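You operate a simulated robot arm through the tools that you are given. There is no shell and no other tool. Be economical: measure what you need, move in short steps, check, and stop when the job is done.

The job below is to be done with a simulated robot arm. You get a single attempt, and the scene is never put back.

JOB
Clamp tile 27 and brush its dust off with the hood drawing.
Fine: Hood on and its pointer in the green before you brush. Afterwards put the block brush back and switch the hood off. Leave the tile clamped.

Only the result counts: the job must be done as asked and must still hold three seconds after the hand-in. Knocking over, shifting, dropping, spilling or breaking anything else fails it.

ROBOT AND FRAMES
A 6-joint arm with a two-finger parallel gripper, fixed in place. Base frame: the origin is at the foot of the arm, x ahead of it, y to its left, z up; the work surface is at about z = 900. Readings come in mm, rad, newtons and seconds.
With the tool pointing down near the work surface it reaches from about 240 to 660 mm from the base axis. Its first joint turns from -1.152 to 1.152 rad. Payload 2.9 kg.
Tool frame: the origin (TCP) lies between the finger pads and is the grasp point; the fingertips stand 30 mm ahead of it; z points along the fingers, y is the line along which they close. Largest opening 110 mm; finger width 20, thickness 10; the body of the gripper, 48 by 112 mm, starts 55 mm behind the TCP.
Orientation is that of the tool frame in the base frame, as a unit quaternion [x, y, z, w]. With the fingers straight down and closing along the base's y, the tool's x points along the base's -x, its y along +y and its z along -z.

CONTROLS
- The arm moves only by the tool step_arm. Its argument "plan" is a list that holds one entry, the list of rows, each a list of 6 numbers: the shift along the tool's x, y, z in units of 40 mm (1.0 is 40 mm), then the turn, a rotation vector about the tool's x, y, z in units of 4 degrees (1.0 is 4 degrees). In form: [[[x, y, z, ax, ay, az], ...]]. A call has 1 to 10 rows; each row shifts and turns the commanded pose from where the row before left it, along the tool's axes as they then stand. "fingers" is the closure in counts, from 0 (fully open) to 255 (shut), set as the call begins (left out, the last holds). A call with a number of a shift or a turn outside -1 to 1 is refused whole. Each row takes 0.2 s and may step no farther than 50 mm and 0.15 rad from the row before; otherwise, or with a gripper value out of range, the whole call is refused. Where a pose cannot be reached the arm comes as near as it can. A force on the tool above 70 N (or 10 N above the force at the start of the call, whichever is more), or a blocked arm, ends the call early, and 0.2 s more pass. The fingers move at their own pace (about 108 mm/s each) and stop on an object; they squeeze with about 35 N. The grip force told is the motor's: it shows also when the fingers shut on nothing. Time passes only in rows, and 0.2 s behind the last, so rows that do not move let the fingers close. It gives the time, the measured TCP pose, the force on the tool (base axes), the opening and the grip force at its end, in the units of the frame above (readings bear some noise).
- Cameras (640 x 400 px; columns grow to the right, rows downward): "scene" is fixed at [90, 444.5, 1393]; the picture's right is [-0.60, -0.80, 0.00], its down [-0.40, 0.30, -0.87] and it looks along [0.69, -0.52, -0.50] (base axes); focal length 258 px, centre (320, 200). "wrist" rides on the gripper at [72, 17, -103] in the tool frame; the picture's right is [-0.23, 0.97, 0.00], its down [-0.76, -0.18, -0.62] and it looks along [-0.61, -0.14, 0.78] (tool axes); focal length 222 px, centre (320, 200). There is no depth. A picture from a camera that has moved, and an enlarged one, comes with that camera's place and axes in the base frame and with its lens.
- grab_frame(camera): a new picture of that camera. It takes no simulated time.
- inspect(camera, box): a new picture of the part [left, top, right, bottom] of that camera's present view, enlarged. It takes no simulated time.
- finish_job(): hands the job in; it is judged then, once.

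Work in short steps. Places have to be worked out from the pictures, the camera data and where the tool is seen: move nearer, look again, correct. Check each grasp and each placing, and mend what went wrong. You have 120 turns and 64 pictures in all, those below and enlarged ones among them. Open the gripper and draw the arm clear of the work before you hand the job in, unless the task says otherwise; then end with one line.

The tools are called after "Call:" by a JSON object that holds its "method" and its "body". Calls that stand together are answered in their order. step_arm: Moves the arm, as the interface text tells. Its arguments: {"type":"object","properties":{"plan":{"type":"array"},"fingers":{"type":"number"}},"required":["plan"]} The other tools are called the same way: grab_frame (camera) takes a picture; inspect (camera, box) takes an enlarged picture of a part of a camera's view; finish_job () hands the job in.

At the start:

```text
t: 0.0
eef_pos: [294.3, 253.8, 1275.4]
tool_rot: [0.0, 1.0, 0.001, -0.001]
wrist_force: [-0.9, 0.4, -0.3]
width: 110.2
gripper_force: 0.1
```

scene: 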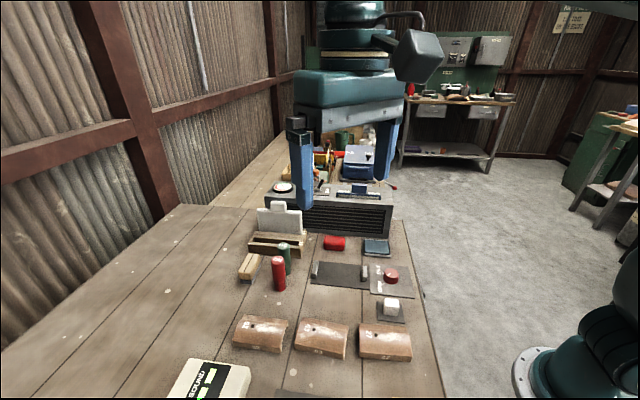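
wrist: 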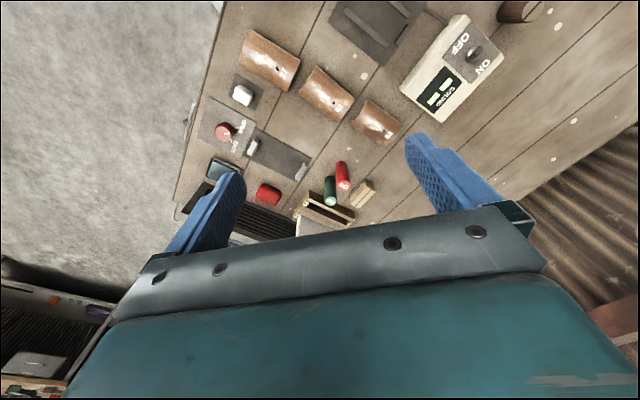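

I'll look closely at the bench with enlarged views from both cameras.

Call:
{"method": "inspect", "body": {"camera": "scene", "box": [220, 170, 440, 308]}}

Call:
{"method": "inspect", "body": {"camera": "scene", "box": [160, 262, 440, 400]}}

Call:
{"method": "inspect", "body": {"camera": "wrist", "box": [170, 0, 550, 237]}}

```text
2.90 times, centred on (330, 239) of scene
camera zoom: at [90.0, 444.5, 1393.0], right [-0.6, -0.8, 0.0], down [-0.4, 0.3, -0.87], along [0.69, -0.52, -0.5], focal length 748 px, centre (291, 87)
```

zoom: 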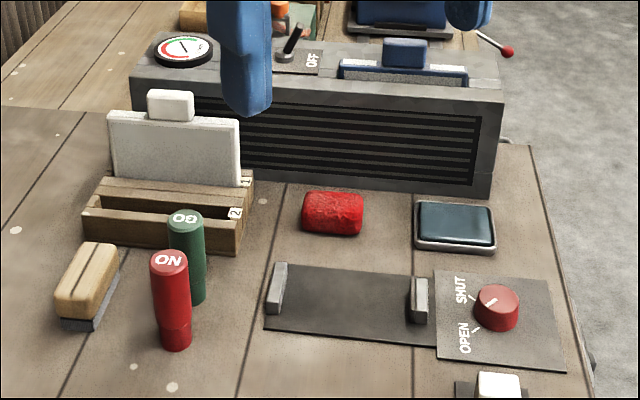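

```text
2.29 times, centred on (300, 331) of scene
camera zoom: at [90.0, 444.5, 1393.0], right [-0.6, -0.8, 0.0], down [-0.4, 0.3, -0.87], along [0.69, -0.52, -0.5], focal length 590 px, centre (366, -99)
```

zoom: 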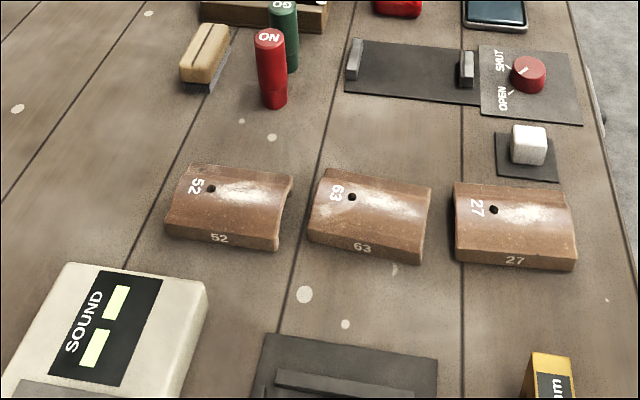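

```text
1.68 times, centred on (360, 118) of wrist
camera zoom: at [220.0, 270.3, 1378.6], right [0.23, 0.97, 0.0], down [0.76, -0.18, 0.62], along [0.61, -0.14, -0.78], focal length 374 px, centre (253, 337)
```

zoom: 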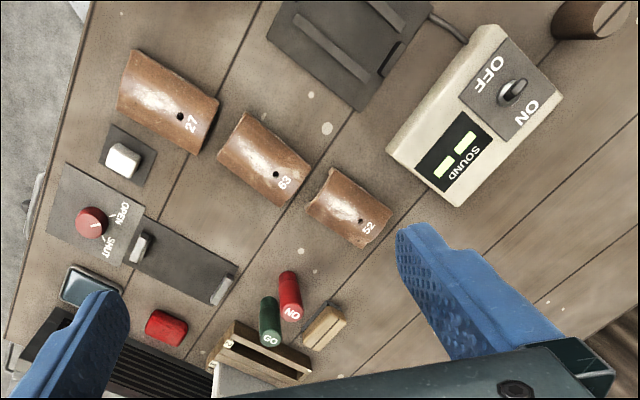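

Tables, tiles and hood lie about 45° to the base. I'll move the arm high to over about (410, 43) so the wrist camera views the hood top and the scene camera gets a clearer view.

Call:
{"method": "step_arm", "body": {"plan": [[[-0.48, -0.87, 0.05, 0, 0, 0], [-0.48, -0.87, 0.05, 0, 0, 0], [-0.48, -0.87, 0.05, 0, 0, 0], [-0.48, -0.87, 0.05, 0, 0, 0], [-0.48, -0.87, 0.05, 0, 0, 0], [-0.48, -0.87, 0.05, 0, 0, 0]]]}}

Call:
{"method": "grab_frame", "body": {"camera": "wrist"}}

Call:
{"method": "inspect", "body": {"camera": "scene", "box": [220, 130, 440, 268]}}

```text
t: 1.4
eef_pos: [408.6, 44.8, 1263.7]
tool_rot: [0.0, 1.0, 0.0, 0.001]
wrist_force: [0.6, 0.6, 0.1]
width: 110.0
gripper_force: 0.0
```

```text
58 pictures are left
camera wrist: at [336.4, 61.1, 1366.9], right [0.23, 0.97, 0.0], down [0.76, -0.18, 0.62], along [0.61, -0.14, -0.78], focal length 222 px, centre (320, 200)
```

wrist: 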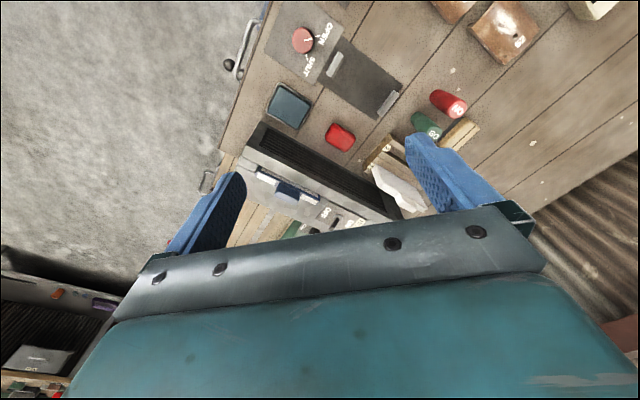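

```text
2.90 times, centred on (330, 199) of scene
camera zoom: at [90.0, 444.5, 1393.0], right [-0.6, -0.8, 0.0], down [-0.4, 0.3, -0.87], along [0.69, -0.52, -0.5], focal length 748 px, centre (291, 203)
```

zoom: 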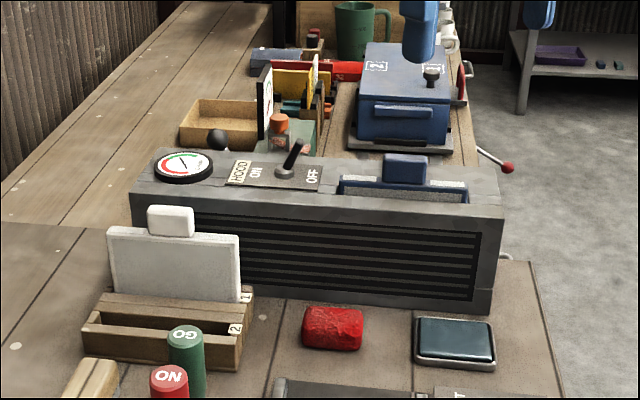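

The hood has a gauge, a HOOD ON/OFF lever (now at OFF) and a blue filter in a slot; a white spare sits in the rack. I yaw the tool 45° to line up with the hood, then close in on it.

Call:
{"method": "step_arm", "body": {"plan": [[[0, 0, 0, 0, 0, 1], [0, 0, 0, 0, 0, 1], [0, 0, 0, 0, 0, 1], [0, 0, 0, 0, 0, 1], [0, 0, 0, 0, 0, 1], [0, 0, 0, 0, 0, 1], [0, 0, 0, 0, 0, 1], [0, 0, 0, 0, 0, 1], [0, 0, 0, 0, 0, 1], [0, 0, 0, 0, 0, 1]]]}}

Call:
{"method": "step_arm", "body": {"plan": [[[0, 0, 0, 0, 0, 1], [-0.38, 0.675, 0.475, 0, 0, 0.25], [-0.38, 0.675, 0.475, 0, 0, 0], [-0.38, 0.675, 0.475, 0, 0, 0], [-0.38, 0.675, 0.475, 0, 0, 0], [-0.38, 0.675, 0.475, 0, 0, 0], [-0.38, 0.675, 0.475, 0, 0, 0]]]}}

Call:
{"method": "grab_frame", "body": {"camera": "wrist"}}

```text
t: 3.6
eef_pos: [407.9, 45.5, 1263.5]
tool_rot: [0.343, 0.939, 0.0, 0.0]
wrist_force: [-0.5, -0.1, 0.2]
width: 109.9
gripper_force: 0.1
```

```text
t: 5.2
eef_pos: [587.7, 96.1, 1150.4]
tool_rot: [0.382, 0.924, -0.001, 0.001]
wrist_force: [0.3, -0.3, -0.6]
width: 110.0
gripper_force: 0.0
```

```text
56 pictures are left
camera wrist: at [547.7, 158.4, 1253.1], right [0.85, 0.53, 0.0], down [0.41, -0.66, 0.62], along [0.33, -0.53, -0.78], focal length 222 px, centre (320, 200)
```

wrist: 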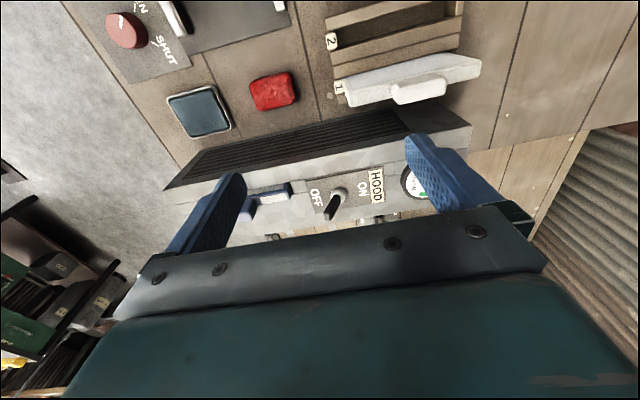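

The lever pivot triangulates to about (665, 23, 1017). A zoom shows lever tip and filter detail.

Call:
{"method": "inspect", "body": {"camera": "wrist", "box": [230, 140, 440, 260]}}

Call:
{"method": "inspect", "body": {"camera": "scene", "box": [270, 165, 400, 245]}}

```text
3.05 times, centred on (335, 200) of wrist
camera zoom: at [547.7, 158.4, 1253.1], right [0.85, 0.53, 0.0], down [0.41, -0.66, 0.62], along [0.33, -0.53, -0.78], focal length 677 px, centre (274, 200)
```

zoom: 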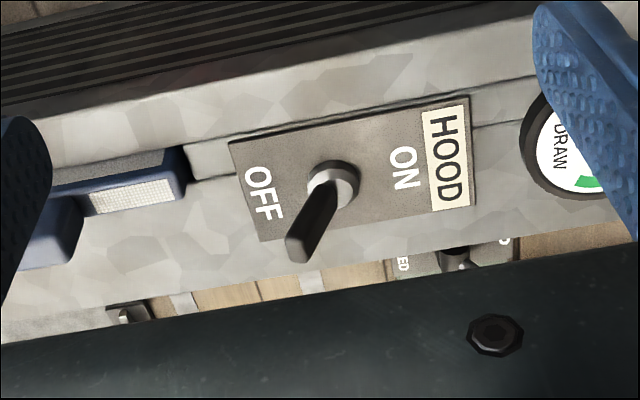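

```text
4.92 times, centred on (335, 205) of scene
camera zoom: at [89.9, 444.5, 1393.0], right [-0.6, -0.8, 0.0], down [-0.4, 0.3, -0.87], along [0.69, -0.52, -0.5], focal length 1271 px, centre (246, 175)
```

zoom: 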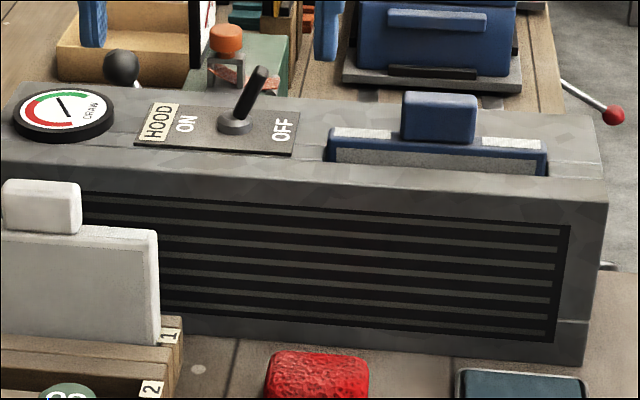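

Lever tip is about (655, 6, 1054), leaning to OFF. I close the fingers and go to the OFF side of the lever, above it.

Call:
{"method": "step_arm", "body": {"plan": [[[-0.9, -0.38, 0.16, 0, 0, 0], [-0.9, -0.38, 0.16, 0, 0, 0], [-0.9, -0.38, 0.16, 0, 0, 0], [0, 0, 0, 0, 0, 0]]], "fingers": 255}}

Call:
{"method": "grab_frame", "body": {"camera": "wrist"}}

Call:
{"method": "inspect", "body": {"camera": "scene", "box": [270, 145, 400, 225]}}

```text
t: 6.2
eef_pos: [625.8, -12.7, 1127.9]
tool_rot: [0.383, 0.924, 0.0, -0.001]
wrist_force: [-0.7, -0.4, 0.4]
width: 0.0
gripper_force: 34.8
out of reach, approached as far as the arm can: row 3
```

```text
53 pictures are left
camera wrist: at [585.8, 49.6, 1231.6], right [0.85, 0.53, 0.0], down [0.41, -0.66, 0.62], along [0.33, -0.53, -0.78], focal length 222 px, centre (320, 200)
```

wrist: 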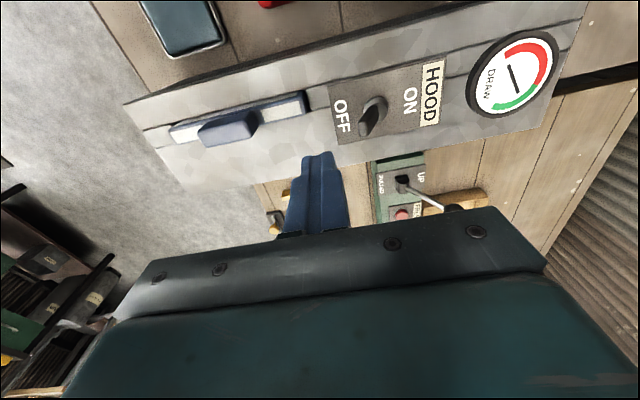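

```text
4.92 times, centred on (335, 185) of scene
camera zoom: at [90.0, 444.5, 1393.0], right [-0.6, -0.8, 0.0], down [-0.4, 0.3, -0.87], along [0.69, -0.52, -0.5], focal length 1271 px, centre (246, 274)
```

zoom: 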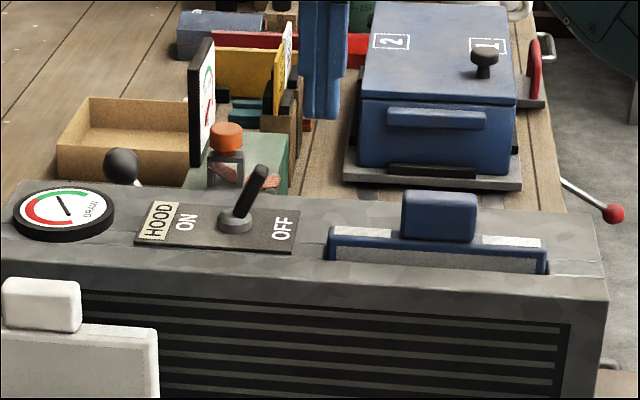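

Vertical reach ends at ~626 mm here, so I tilt the fingers 30° outward (along the lever's throw) to gain reach.

Call:
{"method": "step_arm", "body": {"plan": [[[0, -0.1, 0, -0.94, 0, 0], [0, -0.1, 0, -0.94, 0, 0], [0, 0, 0, -0.94, 0, 0], [0, 0, 0, -0.94, 0, 0], [0, 0, 0, -0.94, 0, 0], [0, 0, 0, -0.94, 0, 0], [0, 0, 0, -0.94, 0, 0], [0, 0, 0, -0.94, 0, 0]]]}}

```text
t: 8.0
eef_pos: [636.1, -13.1, 1133.4]
tool_rot: [0.373, 0.899, 0.211, 0.087]
wrist_force: [0.4, 0.3, -0.3]
width: 0.0
gripper_force: 35.2
out of reach, approached as far as the arm can: row 1, 2, 7, 8
```

Tilted ~26° outward now. I descend to just on the OFF side of the lever.

Call:
{"method": "step_arm", "body": {"plan": [[[0.03, -0.35, 0.43, 0, 0, 0], [0.03, -0.35, 0.43, 0, 0, 0], [0.03, -0.35, 0.43, 0, 0, 0]]]}}

Call:
{"method": "inspect", "body": {"camera": "scene", "box": [270, 145, 400, 225]}}

```text
t: 8.8
eef_pos: [640.3, -16.7, 1114.4]
tool_rot: [0.373, 0.9, 0.21, 0.085]
wrist_force: [-0.1, 0.3, 0.7]
width: 0.0
gripper_force: 34.3
out of reach, approached as far as the arm can: row 1, 2, 3
```

```text
4.92 times, centred on (335, 185) of scene
camera zoom: at [90.0, 444.5, 1393.0], right [-0.6, -0.8, 0.0], down [-0.4, 0.3, -0.87], along [0.69, -0.52, -0.5], focal length 1271 px, centre (246, 274)
```

zoom: 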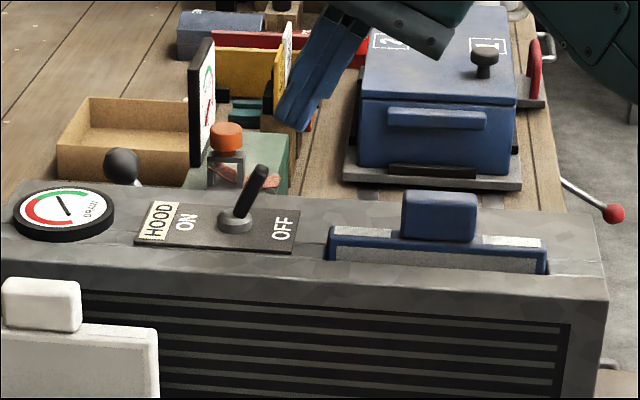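

The arm is at some limit; I pull back a bit to a reachable pose to see the true commanded offset.

Call:
{"method": "step_arm", "body": {"plan": [[[0, -0.6, -0.3, 0, 0, 0], [0, -0.6, -0.3, 0, 0, 0], [0, -0.6, -0.3, 0, 0, 0]]]}}

```text
t: 9.6
eef_pos: [622.9, -81.3, 1130.7]
tool_rot: [0.372, 0.9, 0.21, 0.086]
wrist_force: [0.4, -0.8, 0.3]
width: 0.1
gripper_force: 34.8
out of reach, approached as far as the arm can: row 1, 2, 3
```

The blocked quantity seems to be the tilt itself (sideways tilt). I undo the tilt while raising, to get back to a well-defined pose.

Call:
{"method": "step_arm", "body": {"plan": [[[0, 0.1, -0.3, 0.94, 0, 0], [0, 0.1, -0.3, 0.94, 0, 0], [0, 0.1, -0.3, 0.94, 0, 0], [0, 0, -0.3, 0.94, 0, 0], [0, 0, -0.3, 0.94, 0, 0], [0, 0, -0.3, 0.94, 0, 0], [0, 0, 0, 0.94, 0, 0], [0, 0, 0, 0.94, 0, 0]]]}}

```text
t: 11.4
eef_pos: [580.7, -92.3, 1192.4]
tool_rot: [0.383, 0.923, -0.031, -0.011]
wrist_force: [0.5, -0.4, -0.1]
width: 0.2
gripper_force: 34.8
out of reach, approached as far as the arm can: row 4, 5, 6, 8
```

Apparently it's a sphere-like reach limit plus a tilt limit; near the hood a modest ~12° tilt while lower should suffice. I move down and across to beside the lever, above it.

Call:
{"method": "step_arm", "body": {"plan": [[[0.12, 0.2, 0.9, -1, 0, 0], [0.12, 0.56, 0.6, -1, 0, 0], [0.12, 0.56, 0.3, -1, 0, 0], [0.12, 0.56, 0.24, -1, 0, 0]]]}}

```text
t: 12.4
eef_pos: [619.6, -23.0, 1116.7]
tool_rot: [0.38, 0.919, 0.099, 0.04]
wrist_force: [0.0, 0.5, -0.3]
width: 0.2
gripper_force: 34.8
```

Reachable. Now descend ~45 mm beside the lever.

Call:
{"method": "step_arm", "body": {"plan": [[[-0.02, -0.06, 0.56, 0, 0, 0], [-0.02, -0.06, 0.56, 0, 0, 0]]]}}

Call:
{"method": "inspect", "body": {"camera": "scene", "box": [270, 145, 400, 225]}}

```text
t: 13.0
eef_pos: [624.9, -21.1, 1070.4]
tool_rot: [0.379, 0.919, 0.099, 0.042]
wrist_force: [0.2, -0.1, 0.8]
width: 0.0
gripper_force: 34.8
```

```text
4.92 times, centred on (335, 185) of scene
camera zoom: at [90.0, 444.5, 1393.0], right [-0.6, -0.8, 0.0], down [-0.4, 0.3, -0.87], along [0.69, -0.52, -0.5], focal length 1271 px, centre (246, 274)
```

zoom: 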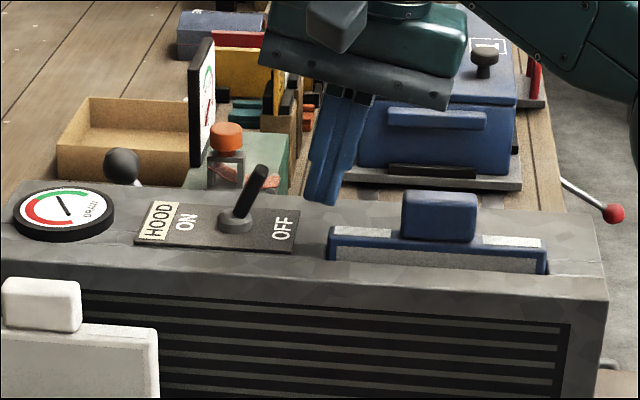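

Fingertip is where computed, beside the lever. Now push along +e2 toward ON.

Call:
{"method": "step_arm", "body": {"plan": [[[-0.05, 0.36, 0.08, 0, 0, 0], [0, 0.36, 0.08, 0, 0, 0], [0, 0.36, 0.08, 0, 0, 0]]]}}

Call:
{"method": "inspect", "body": {"camera": "scene", "box": [270, 145, 400, 225]}}

```text
t: 13.8
eef_pos: [657.4, 7.1, 1071.3]
tool_rot: [0.379, 0.919, 0.098, 0.041]
wrist_force: [1.2, 0.1, -0.4]
width: 0.3
gripper_force: 35.0
```

```text
4.92 times, centred on (335, 185) of scene
camera zoom: at [90.0, 444.5, 1393.0], right [-0.6, -0.8, 0.0], down [-0.4, 0.3, -0.87], along [0.69, -0.52, -0.5], focal length 1271 px, centre (246, 274)
```

zoom: 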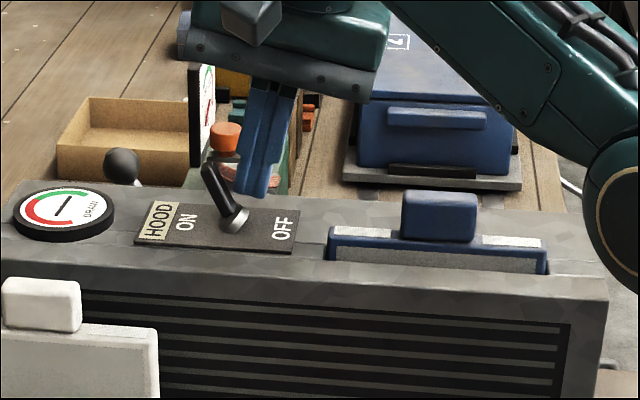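

The lever is at ON. Back off and read the gauge.

Call:
{"method": "step_arm", "body": {"plan": [[[0, -0.5, -0.2, 0, 0, 0], [0, -0.3, -0.7, 0, 0, 0], [0, 0, 0, 0, 0, 0], [0, 0, 0, 0, 0, 0]]]}}

Call:
{"method": "inspect", "body": {"camera": "scene", "box": [262, 165, 342, 215]}}

Call:
{"method": "grab_frame", "body": {"camera": "wrist"}}

```text
t: 14.8
eef_pos: [629.9, -18.9, 1098.5]
tool_rot: [0.381, 0.919, 0.098, 0.04]
wrist_force: [-0.2, 0.1, -0.3]
width: 0.0
gripper_force: 34.8
```

```text
8.00 times, centred on (302, 190) of scene
camera zoom: at [90.0, 444.5, 1393.0], right [-0.6, -0.8, 0.0], down [-0.4, 0.3, -0.87], along [0.69, -0.52, -0.5], focal length 2065 px, centre (464, 280)
```

zoom: 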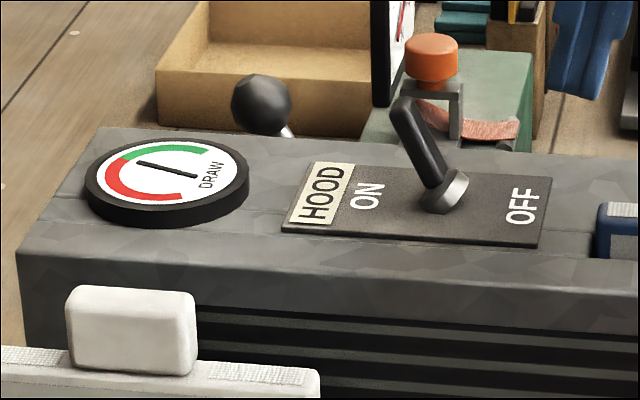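

```text
47 pictures are left
camera wrist: at [574.1, 28.4, 1202.6], right [0.83, 0.51, 0.21], down [0.32, -0.75, 0.57], along [0.45, -0.41, -0.79], focal length 222 px, centre (320, 200)
```

wrist: 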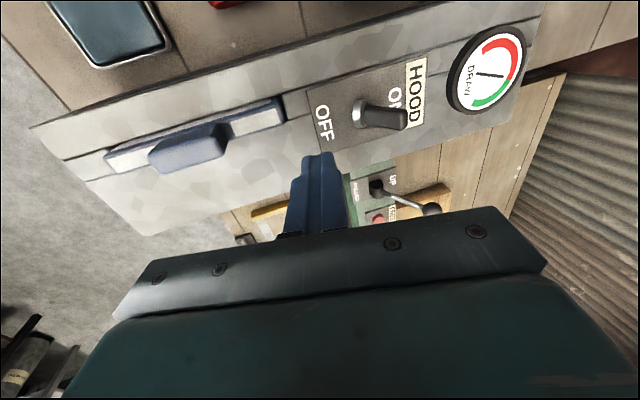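

Call:
{"method": "inspect", "body": {"camera": "wrist", "box": [430, 20, 550, 120]}}

```text
4.00 times, centred on (490, 70) of wrist
camera zoom: at [574.1, 28.4, 1202.6], right [0.83, 0.51, 0.21], down [0.32, -0.75, 0.57], along [0.45, -0.41, -0.79], focal length 888 px, centre (-360, 720)
```

zoom: 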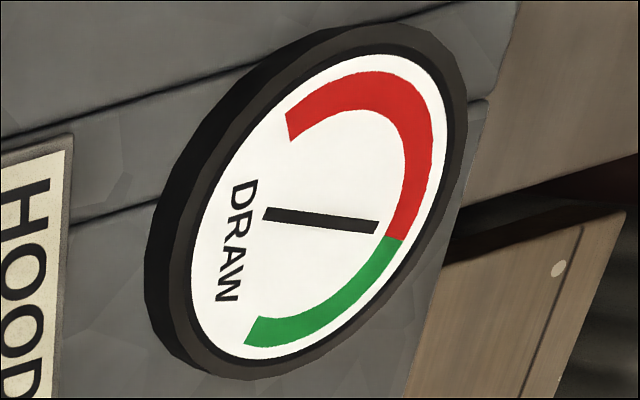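

The pointer sits just on the red side of the boundary. I wait a moment, re-read, and look closely at the filter.

Call:
{"method": "step_arm", "body": {"plan": [[[0, -0.3, -0.5, 0.5, 0, 0], [0, -0.3, -0.5, 0.5, 0, 0], [0, -0.3, 0, 0.5, 0, 0], [0, -0.3, 0, 0.5, 0, 0], [0, -0.3, 0, 0.5, 0, 0], [0, -0.3, 0, 0.5, 0, 0]]], "fingers": 0}}

Call:
{"method": "inspect", "body": {"camera": "scene", "box": [275, 175, 305, 194]}}

Call:
{"method": "inspect", "body": {"camera": "scene", "box": [325, 180, 405, 230]}}

Call:
{"method": "grab_frame", "body": {"camera": "wrist"}}

```text
t: 16.2
eef_pos: [573.6, -75.8, 1128.2]
tool_rot: [0.383, 0.924, 0.001, 0.001]
wrist_force: [0.4, 0.4, 0.1]
width: 110.0
gripper_force: 0.0
```

```text
16.00 times, centred on (290, 184) of scene
camera zoom: at [89.9, 444.5, 1393.0], right [-0.6, -0.8, 0.0], down [-0.4, 0.3, -0.87], along [0.69, -0.52, -0.5], focal length 4130 px, centre (800, 448)
```

zoom: 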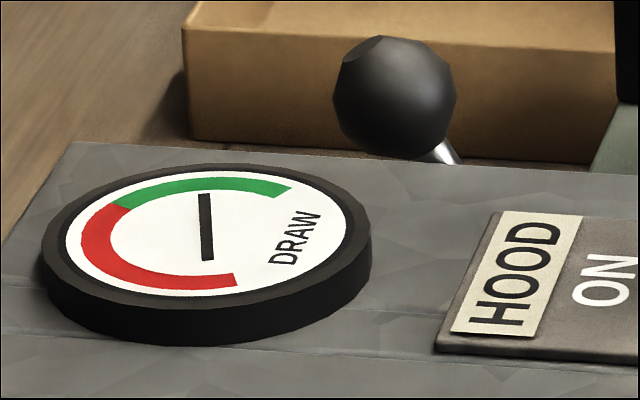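

```text
8.00 times, centred on (365, 205) of scene
camera zoom: at [89.9, 444.5, 1393.0], right [-0.6, -0.8, 0.0], down [-0.4, 0.3, -0.87], along [0.69, -0.52, -0.5], focal length 2065 px, centre (-40, 160)
```

zoom: 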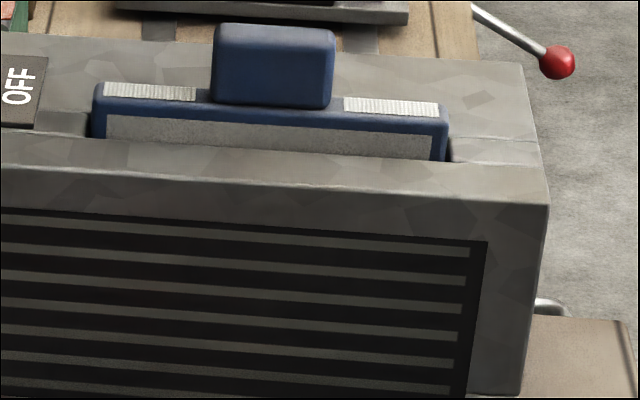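

```text
43 pictures are left
camera wrist: at [533.1, -13.4, 1231.3], right [0.85, 0.53, 0.0], down [0.41, -0.67, 0.62], along [0.33, -0.53, -0.78], focal length 222 px, centre (320, 200)
```

wrist: 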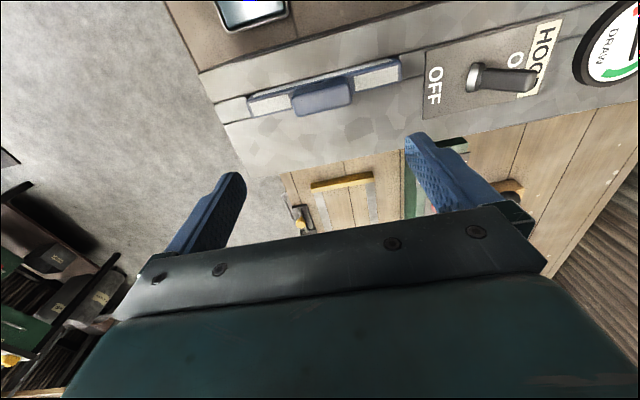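

The pointer has now settled in the green—it just spins up slowly. Next I move (fingers open, high) over tile 27 for a close look.

Call:
{"method": "step_arm", "body": {"plan": [[[0.94, -0.12, 0.0, 0, 0, 0], [0.94, -0.12, 0.0, 0, 0, 0], [0.94, -0.12, 0.0, 0, 0, 0], [0.94, -0.12, 0.1, 0, 0, 0], [0.94, -0.12, 0.1, 0, 0, 0], [0.94, -0.12, 0.1, 0, 0, 0], [0.94, -0.12, 0.1, 0, 0, 0], [0.94, -0.12, 0.1, 0, 0, 0], [0.94, -0.12, 0.1, 0, 0, 0]]]}}

Call:
{"method": "grab_frame", "body": {"camera": "wrist"}}

```text
t: 18.2
eef_pos: [388.6, 138.3, 1225.6]
tool_rot: [0.383, 0.924, 0.001, -0.001]
wrist_force: [-0.8, 0.3, 0.4]
width: 109.9
gripper_force: 0.0
out of reach, approached as far as the arm can: row 2, 3, 4, 5, 6, 7, 8, 9
```

```text
42 pictures are left
camera wrist: at [348.8, 201.8, 1328.1], right [0.85, 0.53, 0.0], down [0.41, -0.67, 0.62], along [0.33, -0.53, -0.78], focal length 222 px, centre (320, 200)
```

wrist: 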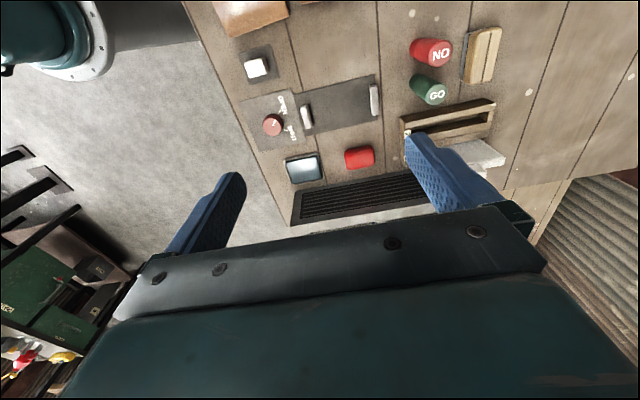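

Oddly reported out of reach mid-range, and it rose. I check the arm's posture in the scene view.

Call:
{"method": "grab_frame", "body": {"camera": "scene"}}

```text
41 pictures are left
```

scene: 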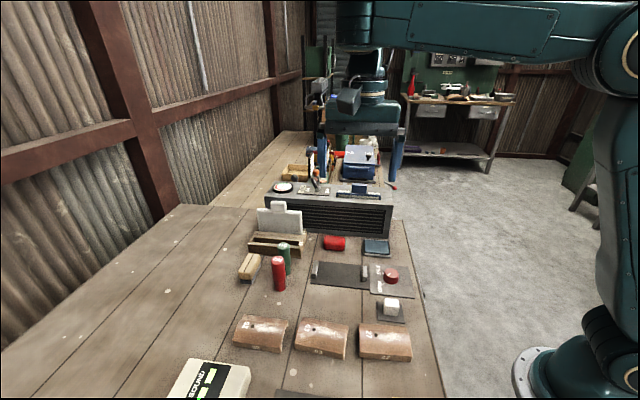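

Posture looks ordinary. I test small moves straight down from here.

Call:
{"method": "step_arm", "body": {"plan": [[[0, 0, 0.5, 0, 0, 0], [0, 0, 0.5, 0, 0, 0], [0, 0, 0.5, 0, 0, 0]]]}}

Call:
{"method": "step_arm", "body": {"plan": [[[0, 0, 0, 0, 0, -1], [0, 0, 0, 0, 0, -1], [0, 0, 0, 0, 0, -1], [0, 0, 0, 0, 0, -1], [0, 0, 0, 0, 0, -1]]]}}

Call:
{"method": "step_arm", "body": {"plan": [[[0, 0, 0.5, 0, 0, 0], [0, 0, 0.5, 0, 0, 0], [0, 0, 0.5, 0, 0, 0]]]}}

```text
t: 19.0
eef_pos: [414.0, 149.2, 1211.6]
tool_rot: [0.382, 0.924, 0.0, -0.001]
wrist_force: [-0.5, -0.4, 0.3]
width: 110.1
gripper_force: 0.1
out of reach, approached as far as the arm can: row 1, 2, 3
```

```text
t: 20.2
eef_pos: [413.6, 149.9, 1212.7]
tool_rot: [0.215, 0.977, 0.001, -0.001]
wrist_force: [-0.1, -0.2, 0.1]
width: 110.0
gripper_force: 0.1
```

```text
t: 21.0
eef_pos: [437.6, 156.5, 1195.8]
tool_rot: [0.216, 0.976, 0.0, 0.0]
wrist_force: [-0.1, 0.4, -0.2]
width: 110.1
gripper_force: 0.0
out of reach, approached as far as the arm can: row 1, 2, 3
```

There is a constraint surface. I test whether inward tilt frees downward motion (to identify the limiting joint).

Call:
{"method": "step_arm", "body": {"plan": [[[0, 0, 0, 0, 1, 0], [0, 0, 0, 0, 1, 0], [0, 0, 0, 0, 1, 0], [0, 0, 0, 0, 1, 0]]]}}

Call:
{"method": "step_arm", "body": {"plan": [[[0, 0, 0.5, 0, 0, 0], [0, 0, 0.5, 0, 0, 0], [0, 0, 0.5, 0, 0, 0]]]}}

```text
t: 22.0
eef_pos: [438.8, 158.4, 1194.6]
tool_rot: [0.214, 0.967, 0.031, -0.136]
wrist_force: [-0.3, -0.5, -0.4]
width: 110.1
gripper_force: 0.0
```

```text
t: 22.8
eef_pos: [424.4, 166.0, 1138.8]
tool_rot: [0.214, 0.967, 0.031, -0.135]
wrist_force: [0.1, -0.6, -0.4]
width: 110.1
gripper_force: 0.0
```

Inward tilt frees it, so a wrist joint is at its limit. I probe lower at this tilt, over empty bench between tiles and clamp.

Call:
{"method": "step_arm", "body": {"plan": [[[0.3, 0, 0.5, 0, 0, 0], [0.3, 0, 0.5, 0, 0, 0], [0.3, 0, 0.5, 0, 0, 0], [0.3, 0, 0.5, 0, 0, 0]]]}}

Call:
{"method": "grab_frame", "body": {"camera": "scene"}}

```text
t: 23.8
eef_pos: [417.5, 199.8, 1140.0]
tool_rot: [0.213, 0.967, 0.031, -0.137]
wrist_force: [-0.4, 0.3, 1.4]
width: 110.3
gripper_force: 0.1
out of reach, approached as far as the arm can: row 1, 2, 3, 4
```

```text
40 pictures are left
```

scene: 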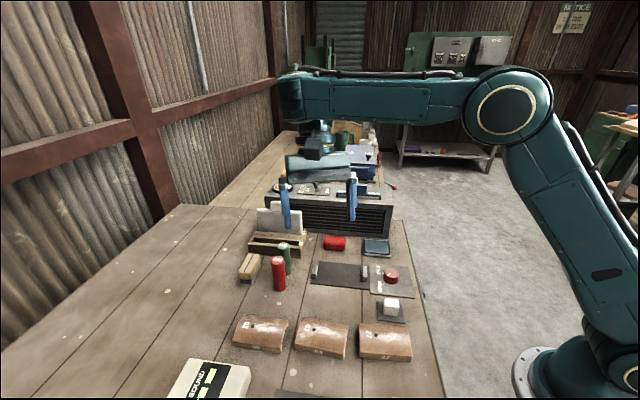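

Posture is elbow-up with forearm roughly horizontal. A further diagnostic: pure radial inward tilt of 20°, then descend.

Call:
{"method": "step_arm", "body": {"plan": [[[0, 0, 0, 0.77, 0.64, 0], [0, 0, 0, 0.77, 0.64, 0], [0, 0, 0, 0.77, 0.64, 0], [0, 0, 0, 0.77, 0.64, 0], [0, 0, 0, 0.77, 0.64, 0]]]}}

Call:
{"method": "step_arm", "body": {"plan": [[[-0.1, 0.1, 0.5, 0, 0, 0], [-0.1, 0.1, 0.5, 0, 0, 0], [-0.1, 0.1, 0.5, 0, 0, 0], [-0.1, 0.1, 0.5, 0, 0, 0], [-0.1, 0.1, 0.5, 0, 0, 0]]]}}

```text
t: 25.0
eef_pos: [417.7, 199.7, 1138.3]
tool_rot: [0.189, 0.941, -0.075, -0.269]
wrist_force: [-0.2, -0.9, 0.1]
width: 109.9
gripper_force: 0.2
```

```text
t: 26.2
eef_pos: [387.2, 207.2, 1038.5]
tool_rot: [0.189, 0.941, -0.075, -0.269]
wrist_force: [0.2, -0.3, 0.0]
width: 110.1
gripper_force: 0.0
```

Descends freely. One more discriminating test: tilt further inward and retract toward the base.

Call:
{"method": "step_arm", "body": {"plan": [[[0, 0, -0.2, 0.5, 0.8, 0], [0, 0, -0.2, 0.5, 0.8, 0], [0, 0, -0.2, 0.5, 0.8, 0], [0, 0, 0, 0.5, 0.8, 0], [0, 0, 0, 0.5, 0.8, 0]]]}}

Call:
{"method": "step_arm", "body": {"plan": [[[0.5, -0.2, 0.5, 0, 0, 0], [0.5, -0.2, 0.5, 0, 0, 0], [0.5, -0.2, 0.5, 0, 0, 0], [0.5, -0.2, 0.5, 0, 0, 0]]]}}

Call:
{"method": "grab_frame", "body": {"camera": "scene"}}

```text
t: 27.4
eef_pos: [378.0, 191.6, 1038.6]
tool_rot: [0.173, 0.886, -0.129, -0.411]
wrist_force: [0.2, -0.5, 0.6]
width: 110.1
gripper_force: 0.2
out of reach, approached as far as the arm can: row 4, 5
```

```text
t: 28.4
eef_pos: [260.8, 189.9, 1054.8]
tool_rot: [0.174, 0.885, -0.128, -0.412]
wrist_force: [-0.3, -0.7, 0.0]
width: 110.0
gripper_force: 0.1
```

```text
39 pictures are left
```

scene: 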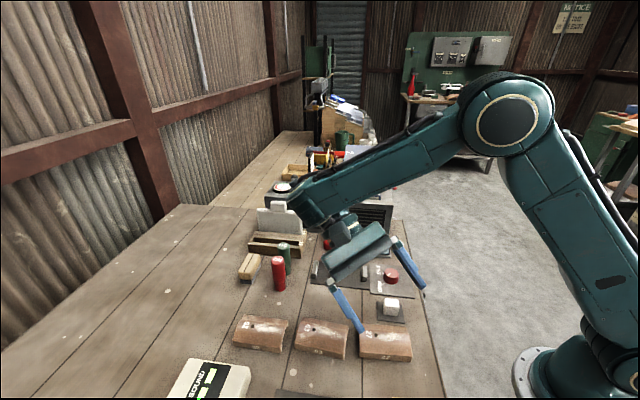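

The elbow isn't the limit. Now from this low, near-base pose I rotate back toward vertical and see where (or if) it blocks.

Call:
{"method": "step_arm", "body": {"plan": [[[0, 0, 0, -0.2, -0.95, 0], [0, 0, 0, -0.2, -0.95, 0], [0, 0, 0, -0.2, -0.95, 0], [0, 0, 0, -0.2, -0.95, 0], [0, 0, 0, -0.2, -0.95, 0], [0, 0, 0, -0.2, -0.95, 0], [0, 0, 0, -0.2, -0.95, 0], [0, 0, 0, -0.2, -0.95, 0], [0, 0, 0, -0.2, -0.95, 0], [0, 0, 0, -0.2, -0.95, 0]]]}}

Call:
{"method": "grab_frame", "body": {"camera": "scene"}}

```text
t: 30.6
eef_pos: [319.0, 210.1, 1141.5]
tool_rot: [0.15, 0.977, -0.118, -0.09]
wrist_force: [0.4, 0.4, -0.3]
width: 109.8
gripper_force: 0.0
out of reach, approached as far as the arm can: row 2, 3, 4, 5, 6, 7, 8, 9, 10
```

```text
38 pictures are left
```

scene: 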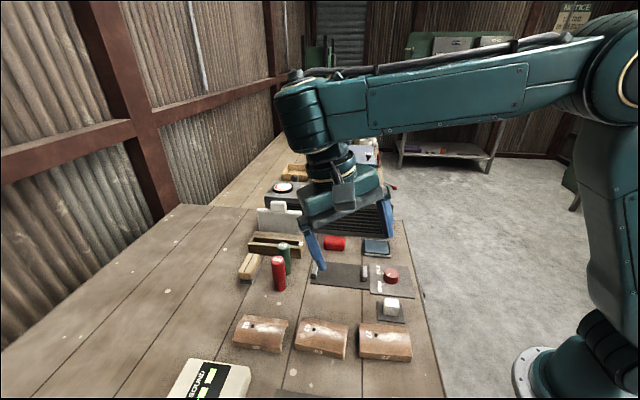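

Let me zoom on the wrist to understand its joint structure.

Call:
{"method": "inspect", "body": {"camera": "scene", "box": [240, 50, 440, 250]}}

```text
2.00 times, centred on (340, 150) of scene
camera zoom: at [90.0, 444.5, 1393.0], right [-0.6, -0.8, 0.0], down [-0.4, 0.3, -0.87], along [0.69, -0.52, -0.5], focal length 516 px, centre (280, 300)
```

zoom: 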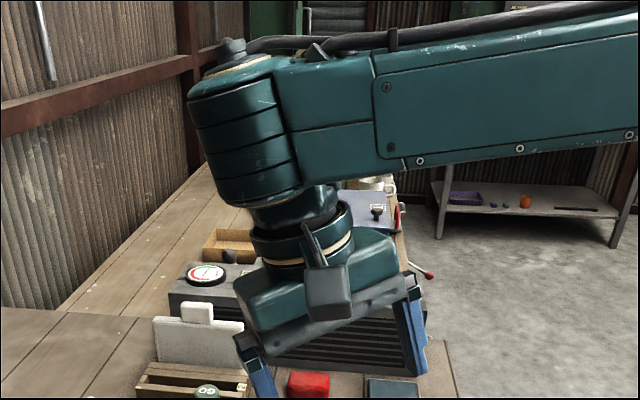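

The wrist is a roll‑bend‑roll type and I seem to be stuck beside its singularity (bend ≈ 90°) with the roll wound up. I'll tilt inward exactly in the arm's plane to unwind it, then cross to the other side in-plane.

Call:
{"method": "step_arm", "body": {"plan": [[[0, 0, -0.2, 0.52, 0.62, -0.09], [0, 0, -0.2, 0.52, 0.62, -0.09], [0, 0, 0, 0.52, 0.62, -0.09], [0, 0, 0, 0.52, 0.62, -0.09], [0, 0, 0, 0, 0, 0]]]}}

```text
t: 31.8
eef_pos: [337.8, 223.8, 1136.9]
tool_rot: [0.151, 0.972, -0.115, -0.138]
wrist_force: [0.5, -0.7, -0.2]
width: 109.7
gripper_force: 0.1
out of reach, approached as far as the arm can: row 1, 2, 3, 4
```

I go back to the known-good home region (high, vertical tool) to unwind the wrist.

Call:
{"method": "step_arm", "body": {"plan": [[[0.5, -0.13, -0.77, 0, 0, 0], [0.5, -0.13, -0.77, 0, 0, 0], [0.5, -0.13, -0.77, 0, 0, 0], [0.5, -0.13, -0.77, 0, 0, 0]]]}}

Call:
{"method": "step_arm", "body": {"plan": [[[0, 0, 0, -0.65, -0.57, 0], [0, 0, 0, -0.65, -0.57, 0], [0, 0, 0, -0.65, -0.57, 0], [0, 0, 0, -0.65, -0.57, 0], [0, 0, 0, -0.65, -0.57, 0], [0, 0, 0, -0.65, -0.57, 0]]]}}

Call:
{"method": "inspect", "body": {"camera": "scene", "box": [200, 0, 520, 200]}}

```text
t: 32.8
eef_pos: [294.3, 246.7, 1265.9]
tool_rot: [0.151, 0.972, -0.114, -0.137]
wrist_force: [0.2, 0.7, 0.1]
width: 110.1
gripper_force: 0.1
out of reach, approached as far as the arm can: row 4
```

```text
t: 34.2
eef_pos: [292.5, 247.0, 1266.0]
tool_rot: [0.153, 0.988, 0.001, 0.001]
wrist_force: [0.9, -0.5, 0.1]
width: 110.0
gripper_force: 0.1
```

```text
2.00 times, centred on (360, 100) of scene
camera zoom: at [90.0, 444.5, 1393.0], right [-0.6, -0.8, 0.0], down [-0.4, 0.3, -0.87], along [0.69, -0.52, -0.5], focal length 516 px, centre (240, 400)
```

zoom: 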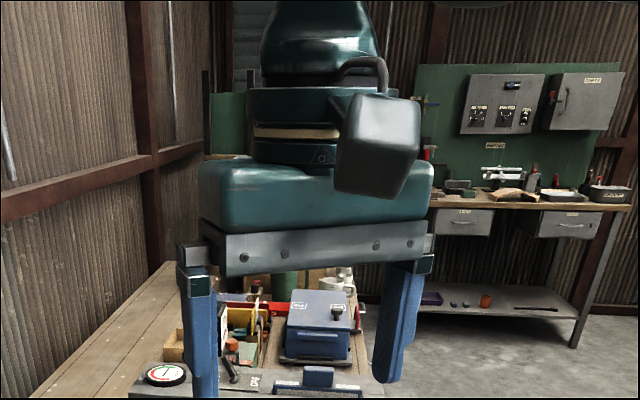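

Vertical home pose is clean. Now a pure vertical descent in the arm's plane to see if it crosses.

Call:
{"method": "step_arm", "body": {"plan": [[[0, 0, 0.5, 0, 0, 0], [0, 0, 0.5, 0, 0, 0], [0, 0, 0.5, 0, 0, 0], [0, 0, 0.5, 0, 0, 0]]]}}

```text
t: 35.2
eef_pos: [292.4, 247.7, 1185.0]
tool_rot: [0.153, 0.988, 0.001, 0.0]
wrist_force: [-0.6, -0.5, 0.5]
width: 110.2
gripper_force: 0.0
```

It crosses cleanly: keep the tool vertical (or tilt only radially). Now yaw to 45° and move over tile 27.

Call:
{"method": "step_arm", "body": {"plan": [[[0, 0, 0.4, 0, 0, 0.98], [0, 0, 0.4, 0, 0, 0.98], [0, 0, 0.4, 0, 0, 0.98], [0, 0, 0.4, 0, 0, 0.98], [0, 0, 0.4, 0, 0, 0.98], [0, 0, 0.4, 0, 0, 0.98], [0, 0, 0.4, 0, 0, 0.98], [-0.12, -0.7, 0, 0, 0, 0], [-0.12, -0.7, 0, 0, 0, 0], [-0.12, -0.7, 0, 0, 0, 0]]]}}

Call:
{"method": "grab_frame", "body": {"camera": "wrist"}}

```text
t: 37.4
eef_pos: [243.5, 178.5, 1075.3]
tool_rot: [0.384, 0.923, 0.001, 0.0]
wrist_force: [0.2, 0.6, 1.1]
width: 110.2
gripper_force: 0.1
```

```text
35 pictures are left
camera wrist: at [203.6, 242.3, 1178.7], right [0.85, 0.53, 0.0], down [0.41, -0.67, 0.62], along [0.33, -0.53, -0.78], focal length 222 px, centre (320, 200)
```

wrist: 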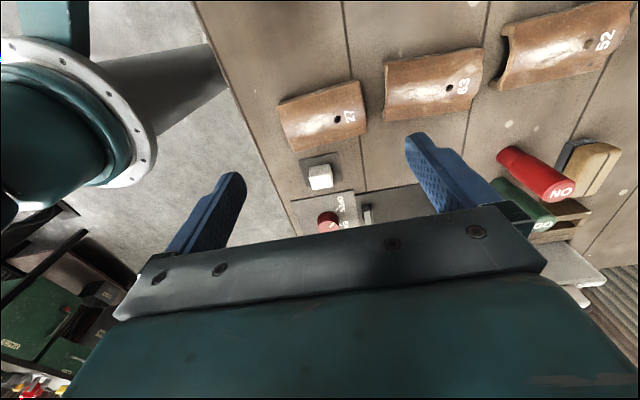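

Clean. Zoom on the tile and on the clamp.

Call:
{"method": "inspect", "body": {"camera": "wrist", "box": [260, 60, 440, 240]}}

Call:
{"method": "inspect", "body": {"camera": "scene", "box": [295, 225, 425, 305]}}

```text
2.22 times, centred on (350, 150) of wrist
camera zoom: at [203.6, 242.3, 1178.7], right [0.85, 0.53, 0.0], down [0.41, -0.67, 0.62], along [0.33, -0.53, -0.78], focal length 494 px, centre (253, 311)
```

zoom: 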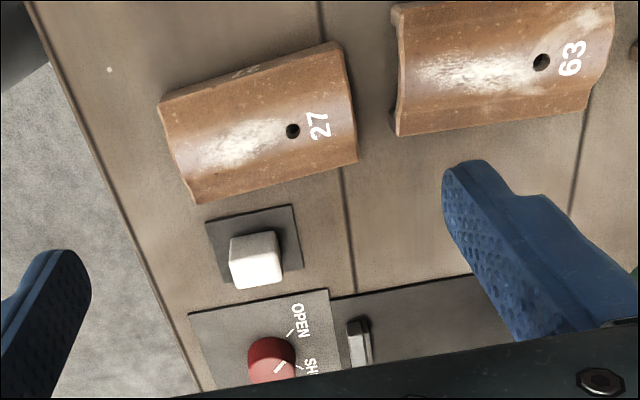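

```text
4.92 times, centred on (360, 265) of scene
camera zoom: at [90.0, 444.5, 1393.0], right [-0.6, -0.8, 0.0], down [-0.4, 0.3, -0.87], along [0.69, -0.52, -0.5], focal length 1271 px, centre (123, -120)
```

zoom: 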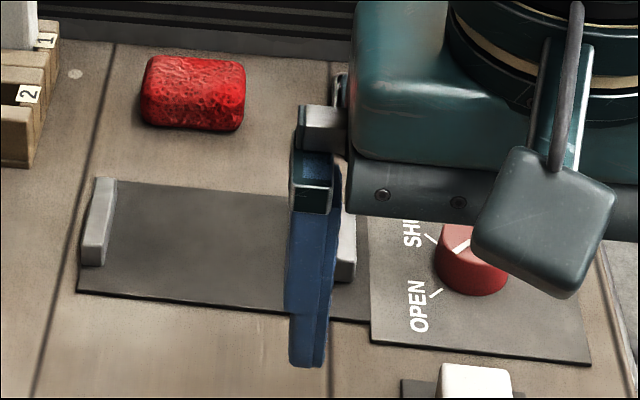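

Tile 27: ~98×62 mm, centre ≈ (254,168), long axis ≈ 47°. I'll grip it across its short width, so I rotate the tool −90° in place.

Call:
{"method": "step_arm", "body": {"plan": [[[0, 0, 0, 0, 0, -1], [0, 0, 0, 0, 0, -1], [0, 0, 0, 0, 0, -1], [0, 0, 0, 0, 0, -1], [0, 0, 0, 0, 0, -1], [0, 0, 0, 0, 0, -1], [0, 0, 0, 0, 0, -1], [0, 0, 0, 0, 0, -1], [0, 0, 0, 0, 0, -1], [0, 0, 0, 0, 0, -1]]]}}

Call:
{"method": "step_arm", "body": {"plan": [[[0, 0, 0, 0, 0, -1], [0, 0, 0, 0, 0, -1], [0, 0, 0, 0, 0, -1], [0, 0, 0, 0, 0, -1], [0, 0, 0, 0, 0, -1], [0, 0, 0, 0, 0, -1], [0, 0, 0, 0, 0, -1], [0, 0, 0, 0, 0, -1], [0, 0, 0, 0, 0, -1], [0, 0, 0, 0, 0, -1]]]}}

```text
t: 39.6
eef_pos: [243.3, 178.2, 1074.3]
tool_rot: [0.043, 0.999, 0.002, 0.0]
wrist_force: [0.0, -0.2, 0.0]
width: 109.9
gripper_force: 0.1
```

```text
t: 41.8
eef_pos: [243.1, 176.6, 1074.5]
tool_rot: [-0.301, 0.954, 0.001, 0.001]
wrist_force: [0.1, 0.6, 0.8]
width: 109.9
gripper_force: 0.0
```

Finish the yaw and move to view the clamp.

Call:
{"method": "step_arm", "body": {"plan": [[[0, 0, 0, 0, 0, -1], [0, 0, 0, 0, 0, -1], [0, 0, 0, 0, 0, -0.7], [0.14, -0.87, 0.1, 0, 0, 0], [0.14, -0.87, 0.1, 0, 0, 0], [0.14, -0.87, 0.1, 0, 0, 0], [0.14, -0.87, 0.1, 0, 0, 0], [0.14, -0.87, 0.1, 0, 0, 0]]]}}

Call:
{"method": "inspect", "body": {"camera": "wrist", "box": [200, 40, 480, 240]}}

```text
t: 43.6
eef_pos: [348.8, 34.4, 1053.6]
tool_rot: [-0.389, 0.921, 0.001, 0.001]
wrist_force: [0.4, 0.1, 0.2]
width: 109.8
gripper_force: 0.1
```

```text
2.00 times, centred on (340, 140) of wrist
camera zoom: at [284.8, -5.5, 1156.2], right [-0.54, 0.84, 0.0], down [0.66, 0.42, 0.62], along [0.52, 0.34, -0.78], focal length 444 px, centre (280, 320)
```

zoom: 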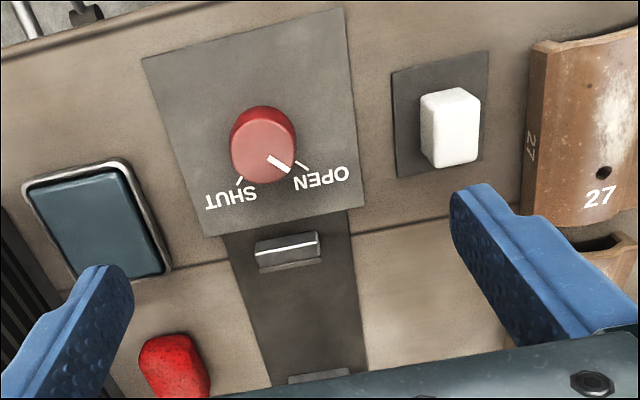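

Clear view: the clamp gap is ~115 mm, centred about (440,121), knob about (348,27) pointing at OPEN. Now over to the tile, lower.

Call:
{"method": "step_arm", "body": {"plan": [[[-0.147, 0.81, 0.1, 0, 0, 0], [-0.147, 0.81, 0.2, 0, 0, 0], [-0.147, 0.81, 0.2, 0, 0, 0], [-0.147, 0.81, 0.3, 0, 0, 0], [-0.147, 0.81, 0.4, 0, 0, 0]]]}}

Call:
{"method": "grab_frame", "body": {"camera": "wrist"}}

Call:
{"method": "inspect", "body": {"camera": "scene", "box": [310, 265, 470, 385]}}

```text
t: 44.8
eef_pos: [254.4, 172.4, 1003.3]
tool_rot: [-0.388, 0.922, 0.001, 0.001]
wrist_force: [0.3, 0.4, 0.7]
width: 109.9
gripper_force: 0.2
```

```text
31 pictures are left
camera wrist: at [190.4, 132.0, 1107.7], right [-0.54, 0.84, 0.0], down [0.66, 0.42, 0.62], along [0.52, 0.34, -0.78], focal length 222 px, centre (320, 200)
```

wrist: 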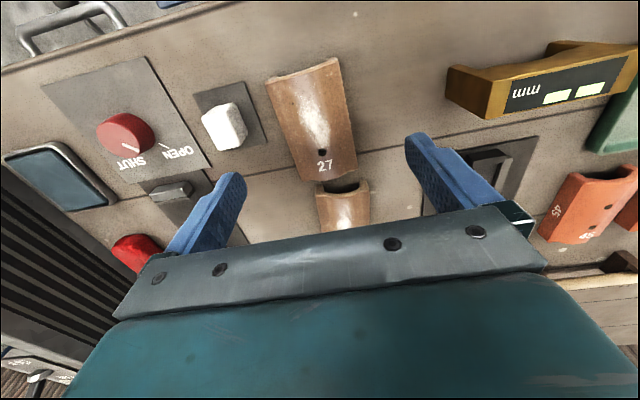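

```text
3.33 times, centred on (390, 325) of scene
camera zoom: at [90.0, 444.5, 1393.0], right [-0.6, -0.8, 0.0], down [-0.4, 0.3, -0.87], along [0.69, -0.52, -0.5], focal length 860 px, centre (87, -217)
```

zoom: 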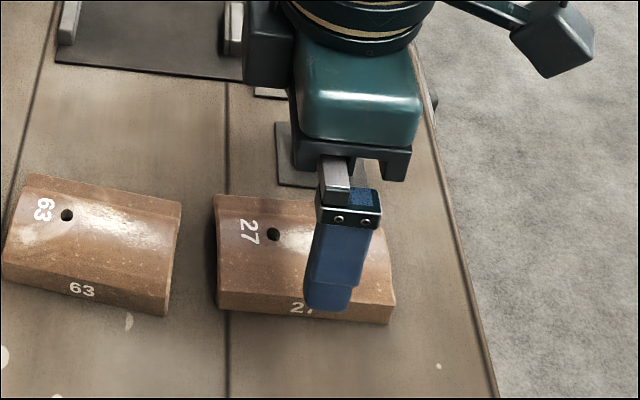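

Tile centre ≈ (256,170), the gripper straddles it. Descend to fingertips just above the bench, then close.

Call:
{"method": "step_arm", "body": {"plan": [[[0, -0.05, 0.55, 0, 0, 0], [0, 0, 0.55, 0, 0, 0], [0, 0, 0.55, 0, 0, 0]]]}}

Call:
{"method": "step_arm", "body": {"plan": [[[0, 0, 0, 0, 0, 0], [0, 0, 0, 0, 0, 0], [0, 0, 0, 0, 0, 0]]], "fingers": 255}}

Call:
{"method": "grab_frame", "body": {"camera": "wrist"}}

```text
t: 45.6
eef_pos: [254.5, 169.9, 940.3]
tool_rot: [-0.388, 0.922, 0.001, 0.0]
wrist_force: [-0.1, 0.8, 1.0]
width: 109.8
gripper_force: 0.1
```

```text
t: 46.4
eef_pos: [255.2, 170.4, 941.3]
tool_rot: [-0.388, 0.922, 0.001, 0.001]
wrist_force: [0.2, -1.0, -0.6]
width: 57.4
gripper_force: 34.9
```

```text
29 pictures are left
camera wrist: at [191.3, 130.2, 1043.7], right [-0.54, 0.84, 0.0], down [0.66, 0.42, 0.62], along [0.52, 0.34, -0.78], focal length 222 px, centre (320, 200)
```

wrist: 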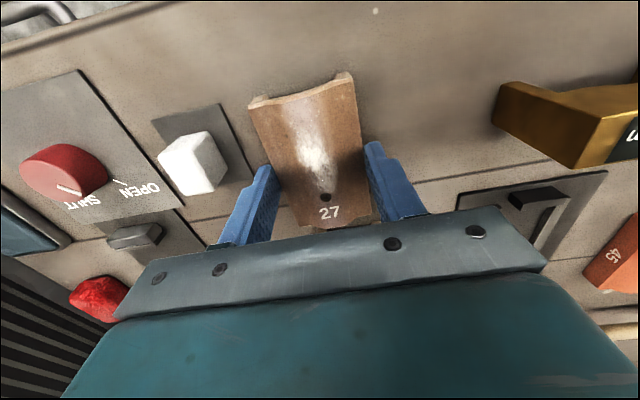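

Gripped at 57 mm. Lift gently and check.

Call:
{"method": "step_arm", "body": {"plan": [[[0, 0, -0.3, 0, 0, 0], [0, 0, -0.5, 0, 0, 0], [0, 0, -0.7, 0, 0, 0], [0, 0, -0.5, 0, 0, 0]]]}}

Call:
{"method": "inspect", "body": {"camera": "scene", "box": [290, 245, 450, 365]}}

```text
t: 47.4
eef_pos: [254.3, 170.3, 1019.3]
tool_rot: [-0.388, 0.921, 0.001, 0.0]
wrist_force: [-0.4, 0.5, -0.9]
width: 57.2
gripper_force: 35.0
```

```text
3.33 times, centred on (370, 305) of scene
camera zoom: at [90.0, 444.5, 1393.0], right [-0.6, -0.8, 0.0], down [-0.4, 0.3, -0.87], along [0.69, -0.52, -0.5], focal length 860 px, centre (153, -150)
```

zoom: 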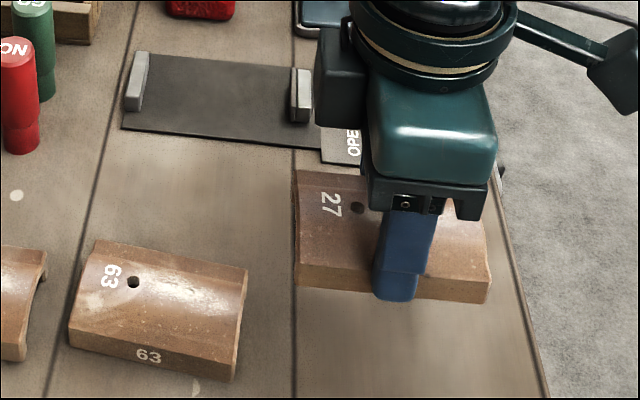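

Tile held level, well centred. Carry it over the clamp: TCP target (443,121).

Call:
{"method": "step_arm", "body": {"plan": [[[-0.49, -0.843, 0, 0, 0, 0.2], [-0.49, -0.843, 0, 0, 0, 0], [-0.49, -0.843, 0, 0, 0, 0], [-0.49, -0.843, 0, 0, 0, 0], [-0.49, -0.843, 0, 0, 0, 0], [0, 0, 0.4, 0, 0, 0]]]}}

Call:
{"method": "inspect", "body": {"camera": "scene", "box": [280, 200, 440, 320]}}

Call:
{"method": "inspect", "body": {"camera": "wrist", "box": [160, 20, 480, 260]}}

```text
t: 48.8
eef_pos: [443.5, 119.2, 1004.3]
tool_rot: [-0.384, 0.924, 0.002, 0.001]
wrist_force: [0.9, 0.4, -1.1]
width: 57.2
gripper_force: 35.1
```

```text
3.33 times, centred on (360, 260) of scene
camera zoom: at [90.0, 444.5, 1393.0], right [-0.6, -0.8, 0.0], down [-0.4, 0.3, -0.87], along [0.69, -0.52, -0.5], focal length 860 px, centre (187, 0)
```

zoom: 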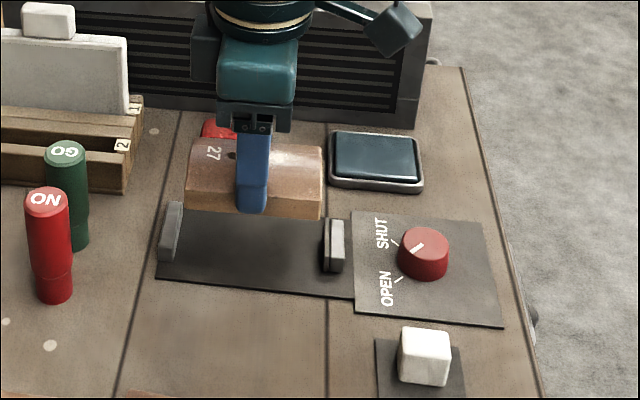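

```text
1.67 times, centred on (320, 140) of wrist
camera zoom: at [378.9, 80.2, 1106.7], right [-0.53, 0.85, 0.0], down [0.66, 0.41, 0.62], along [0.53, 0.33, -0.78], focal length 370 px, centre (320, 300)
```

zoom: 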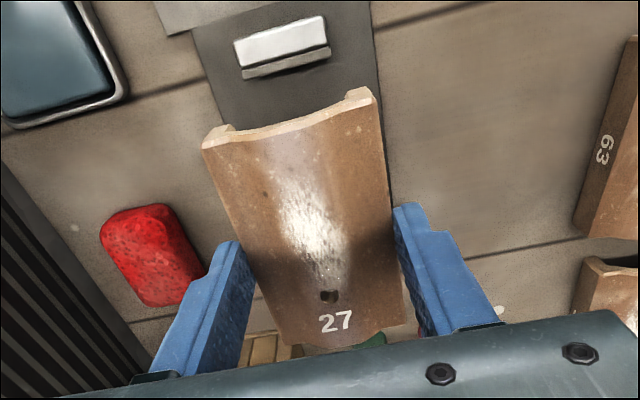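

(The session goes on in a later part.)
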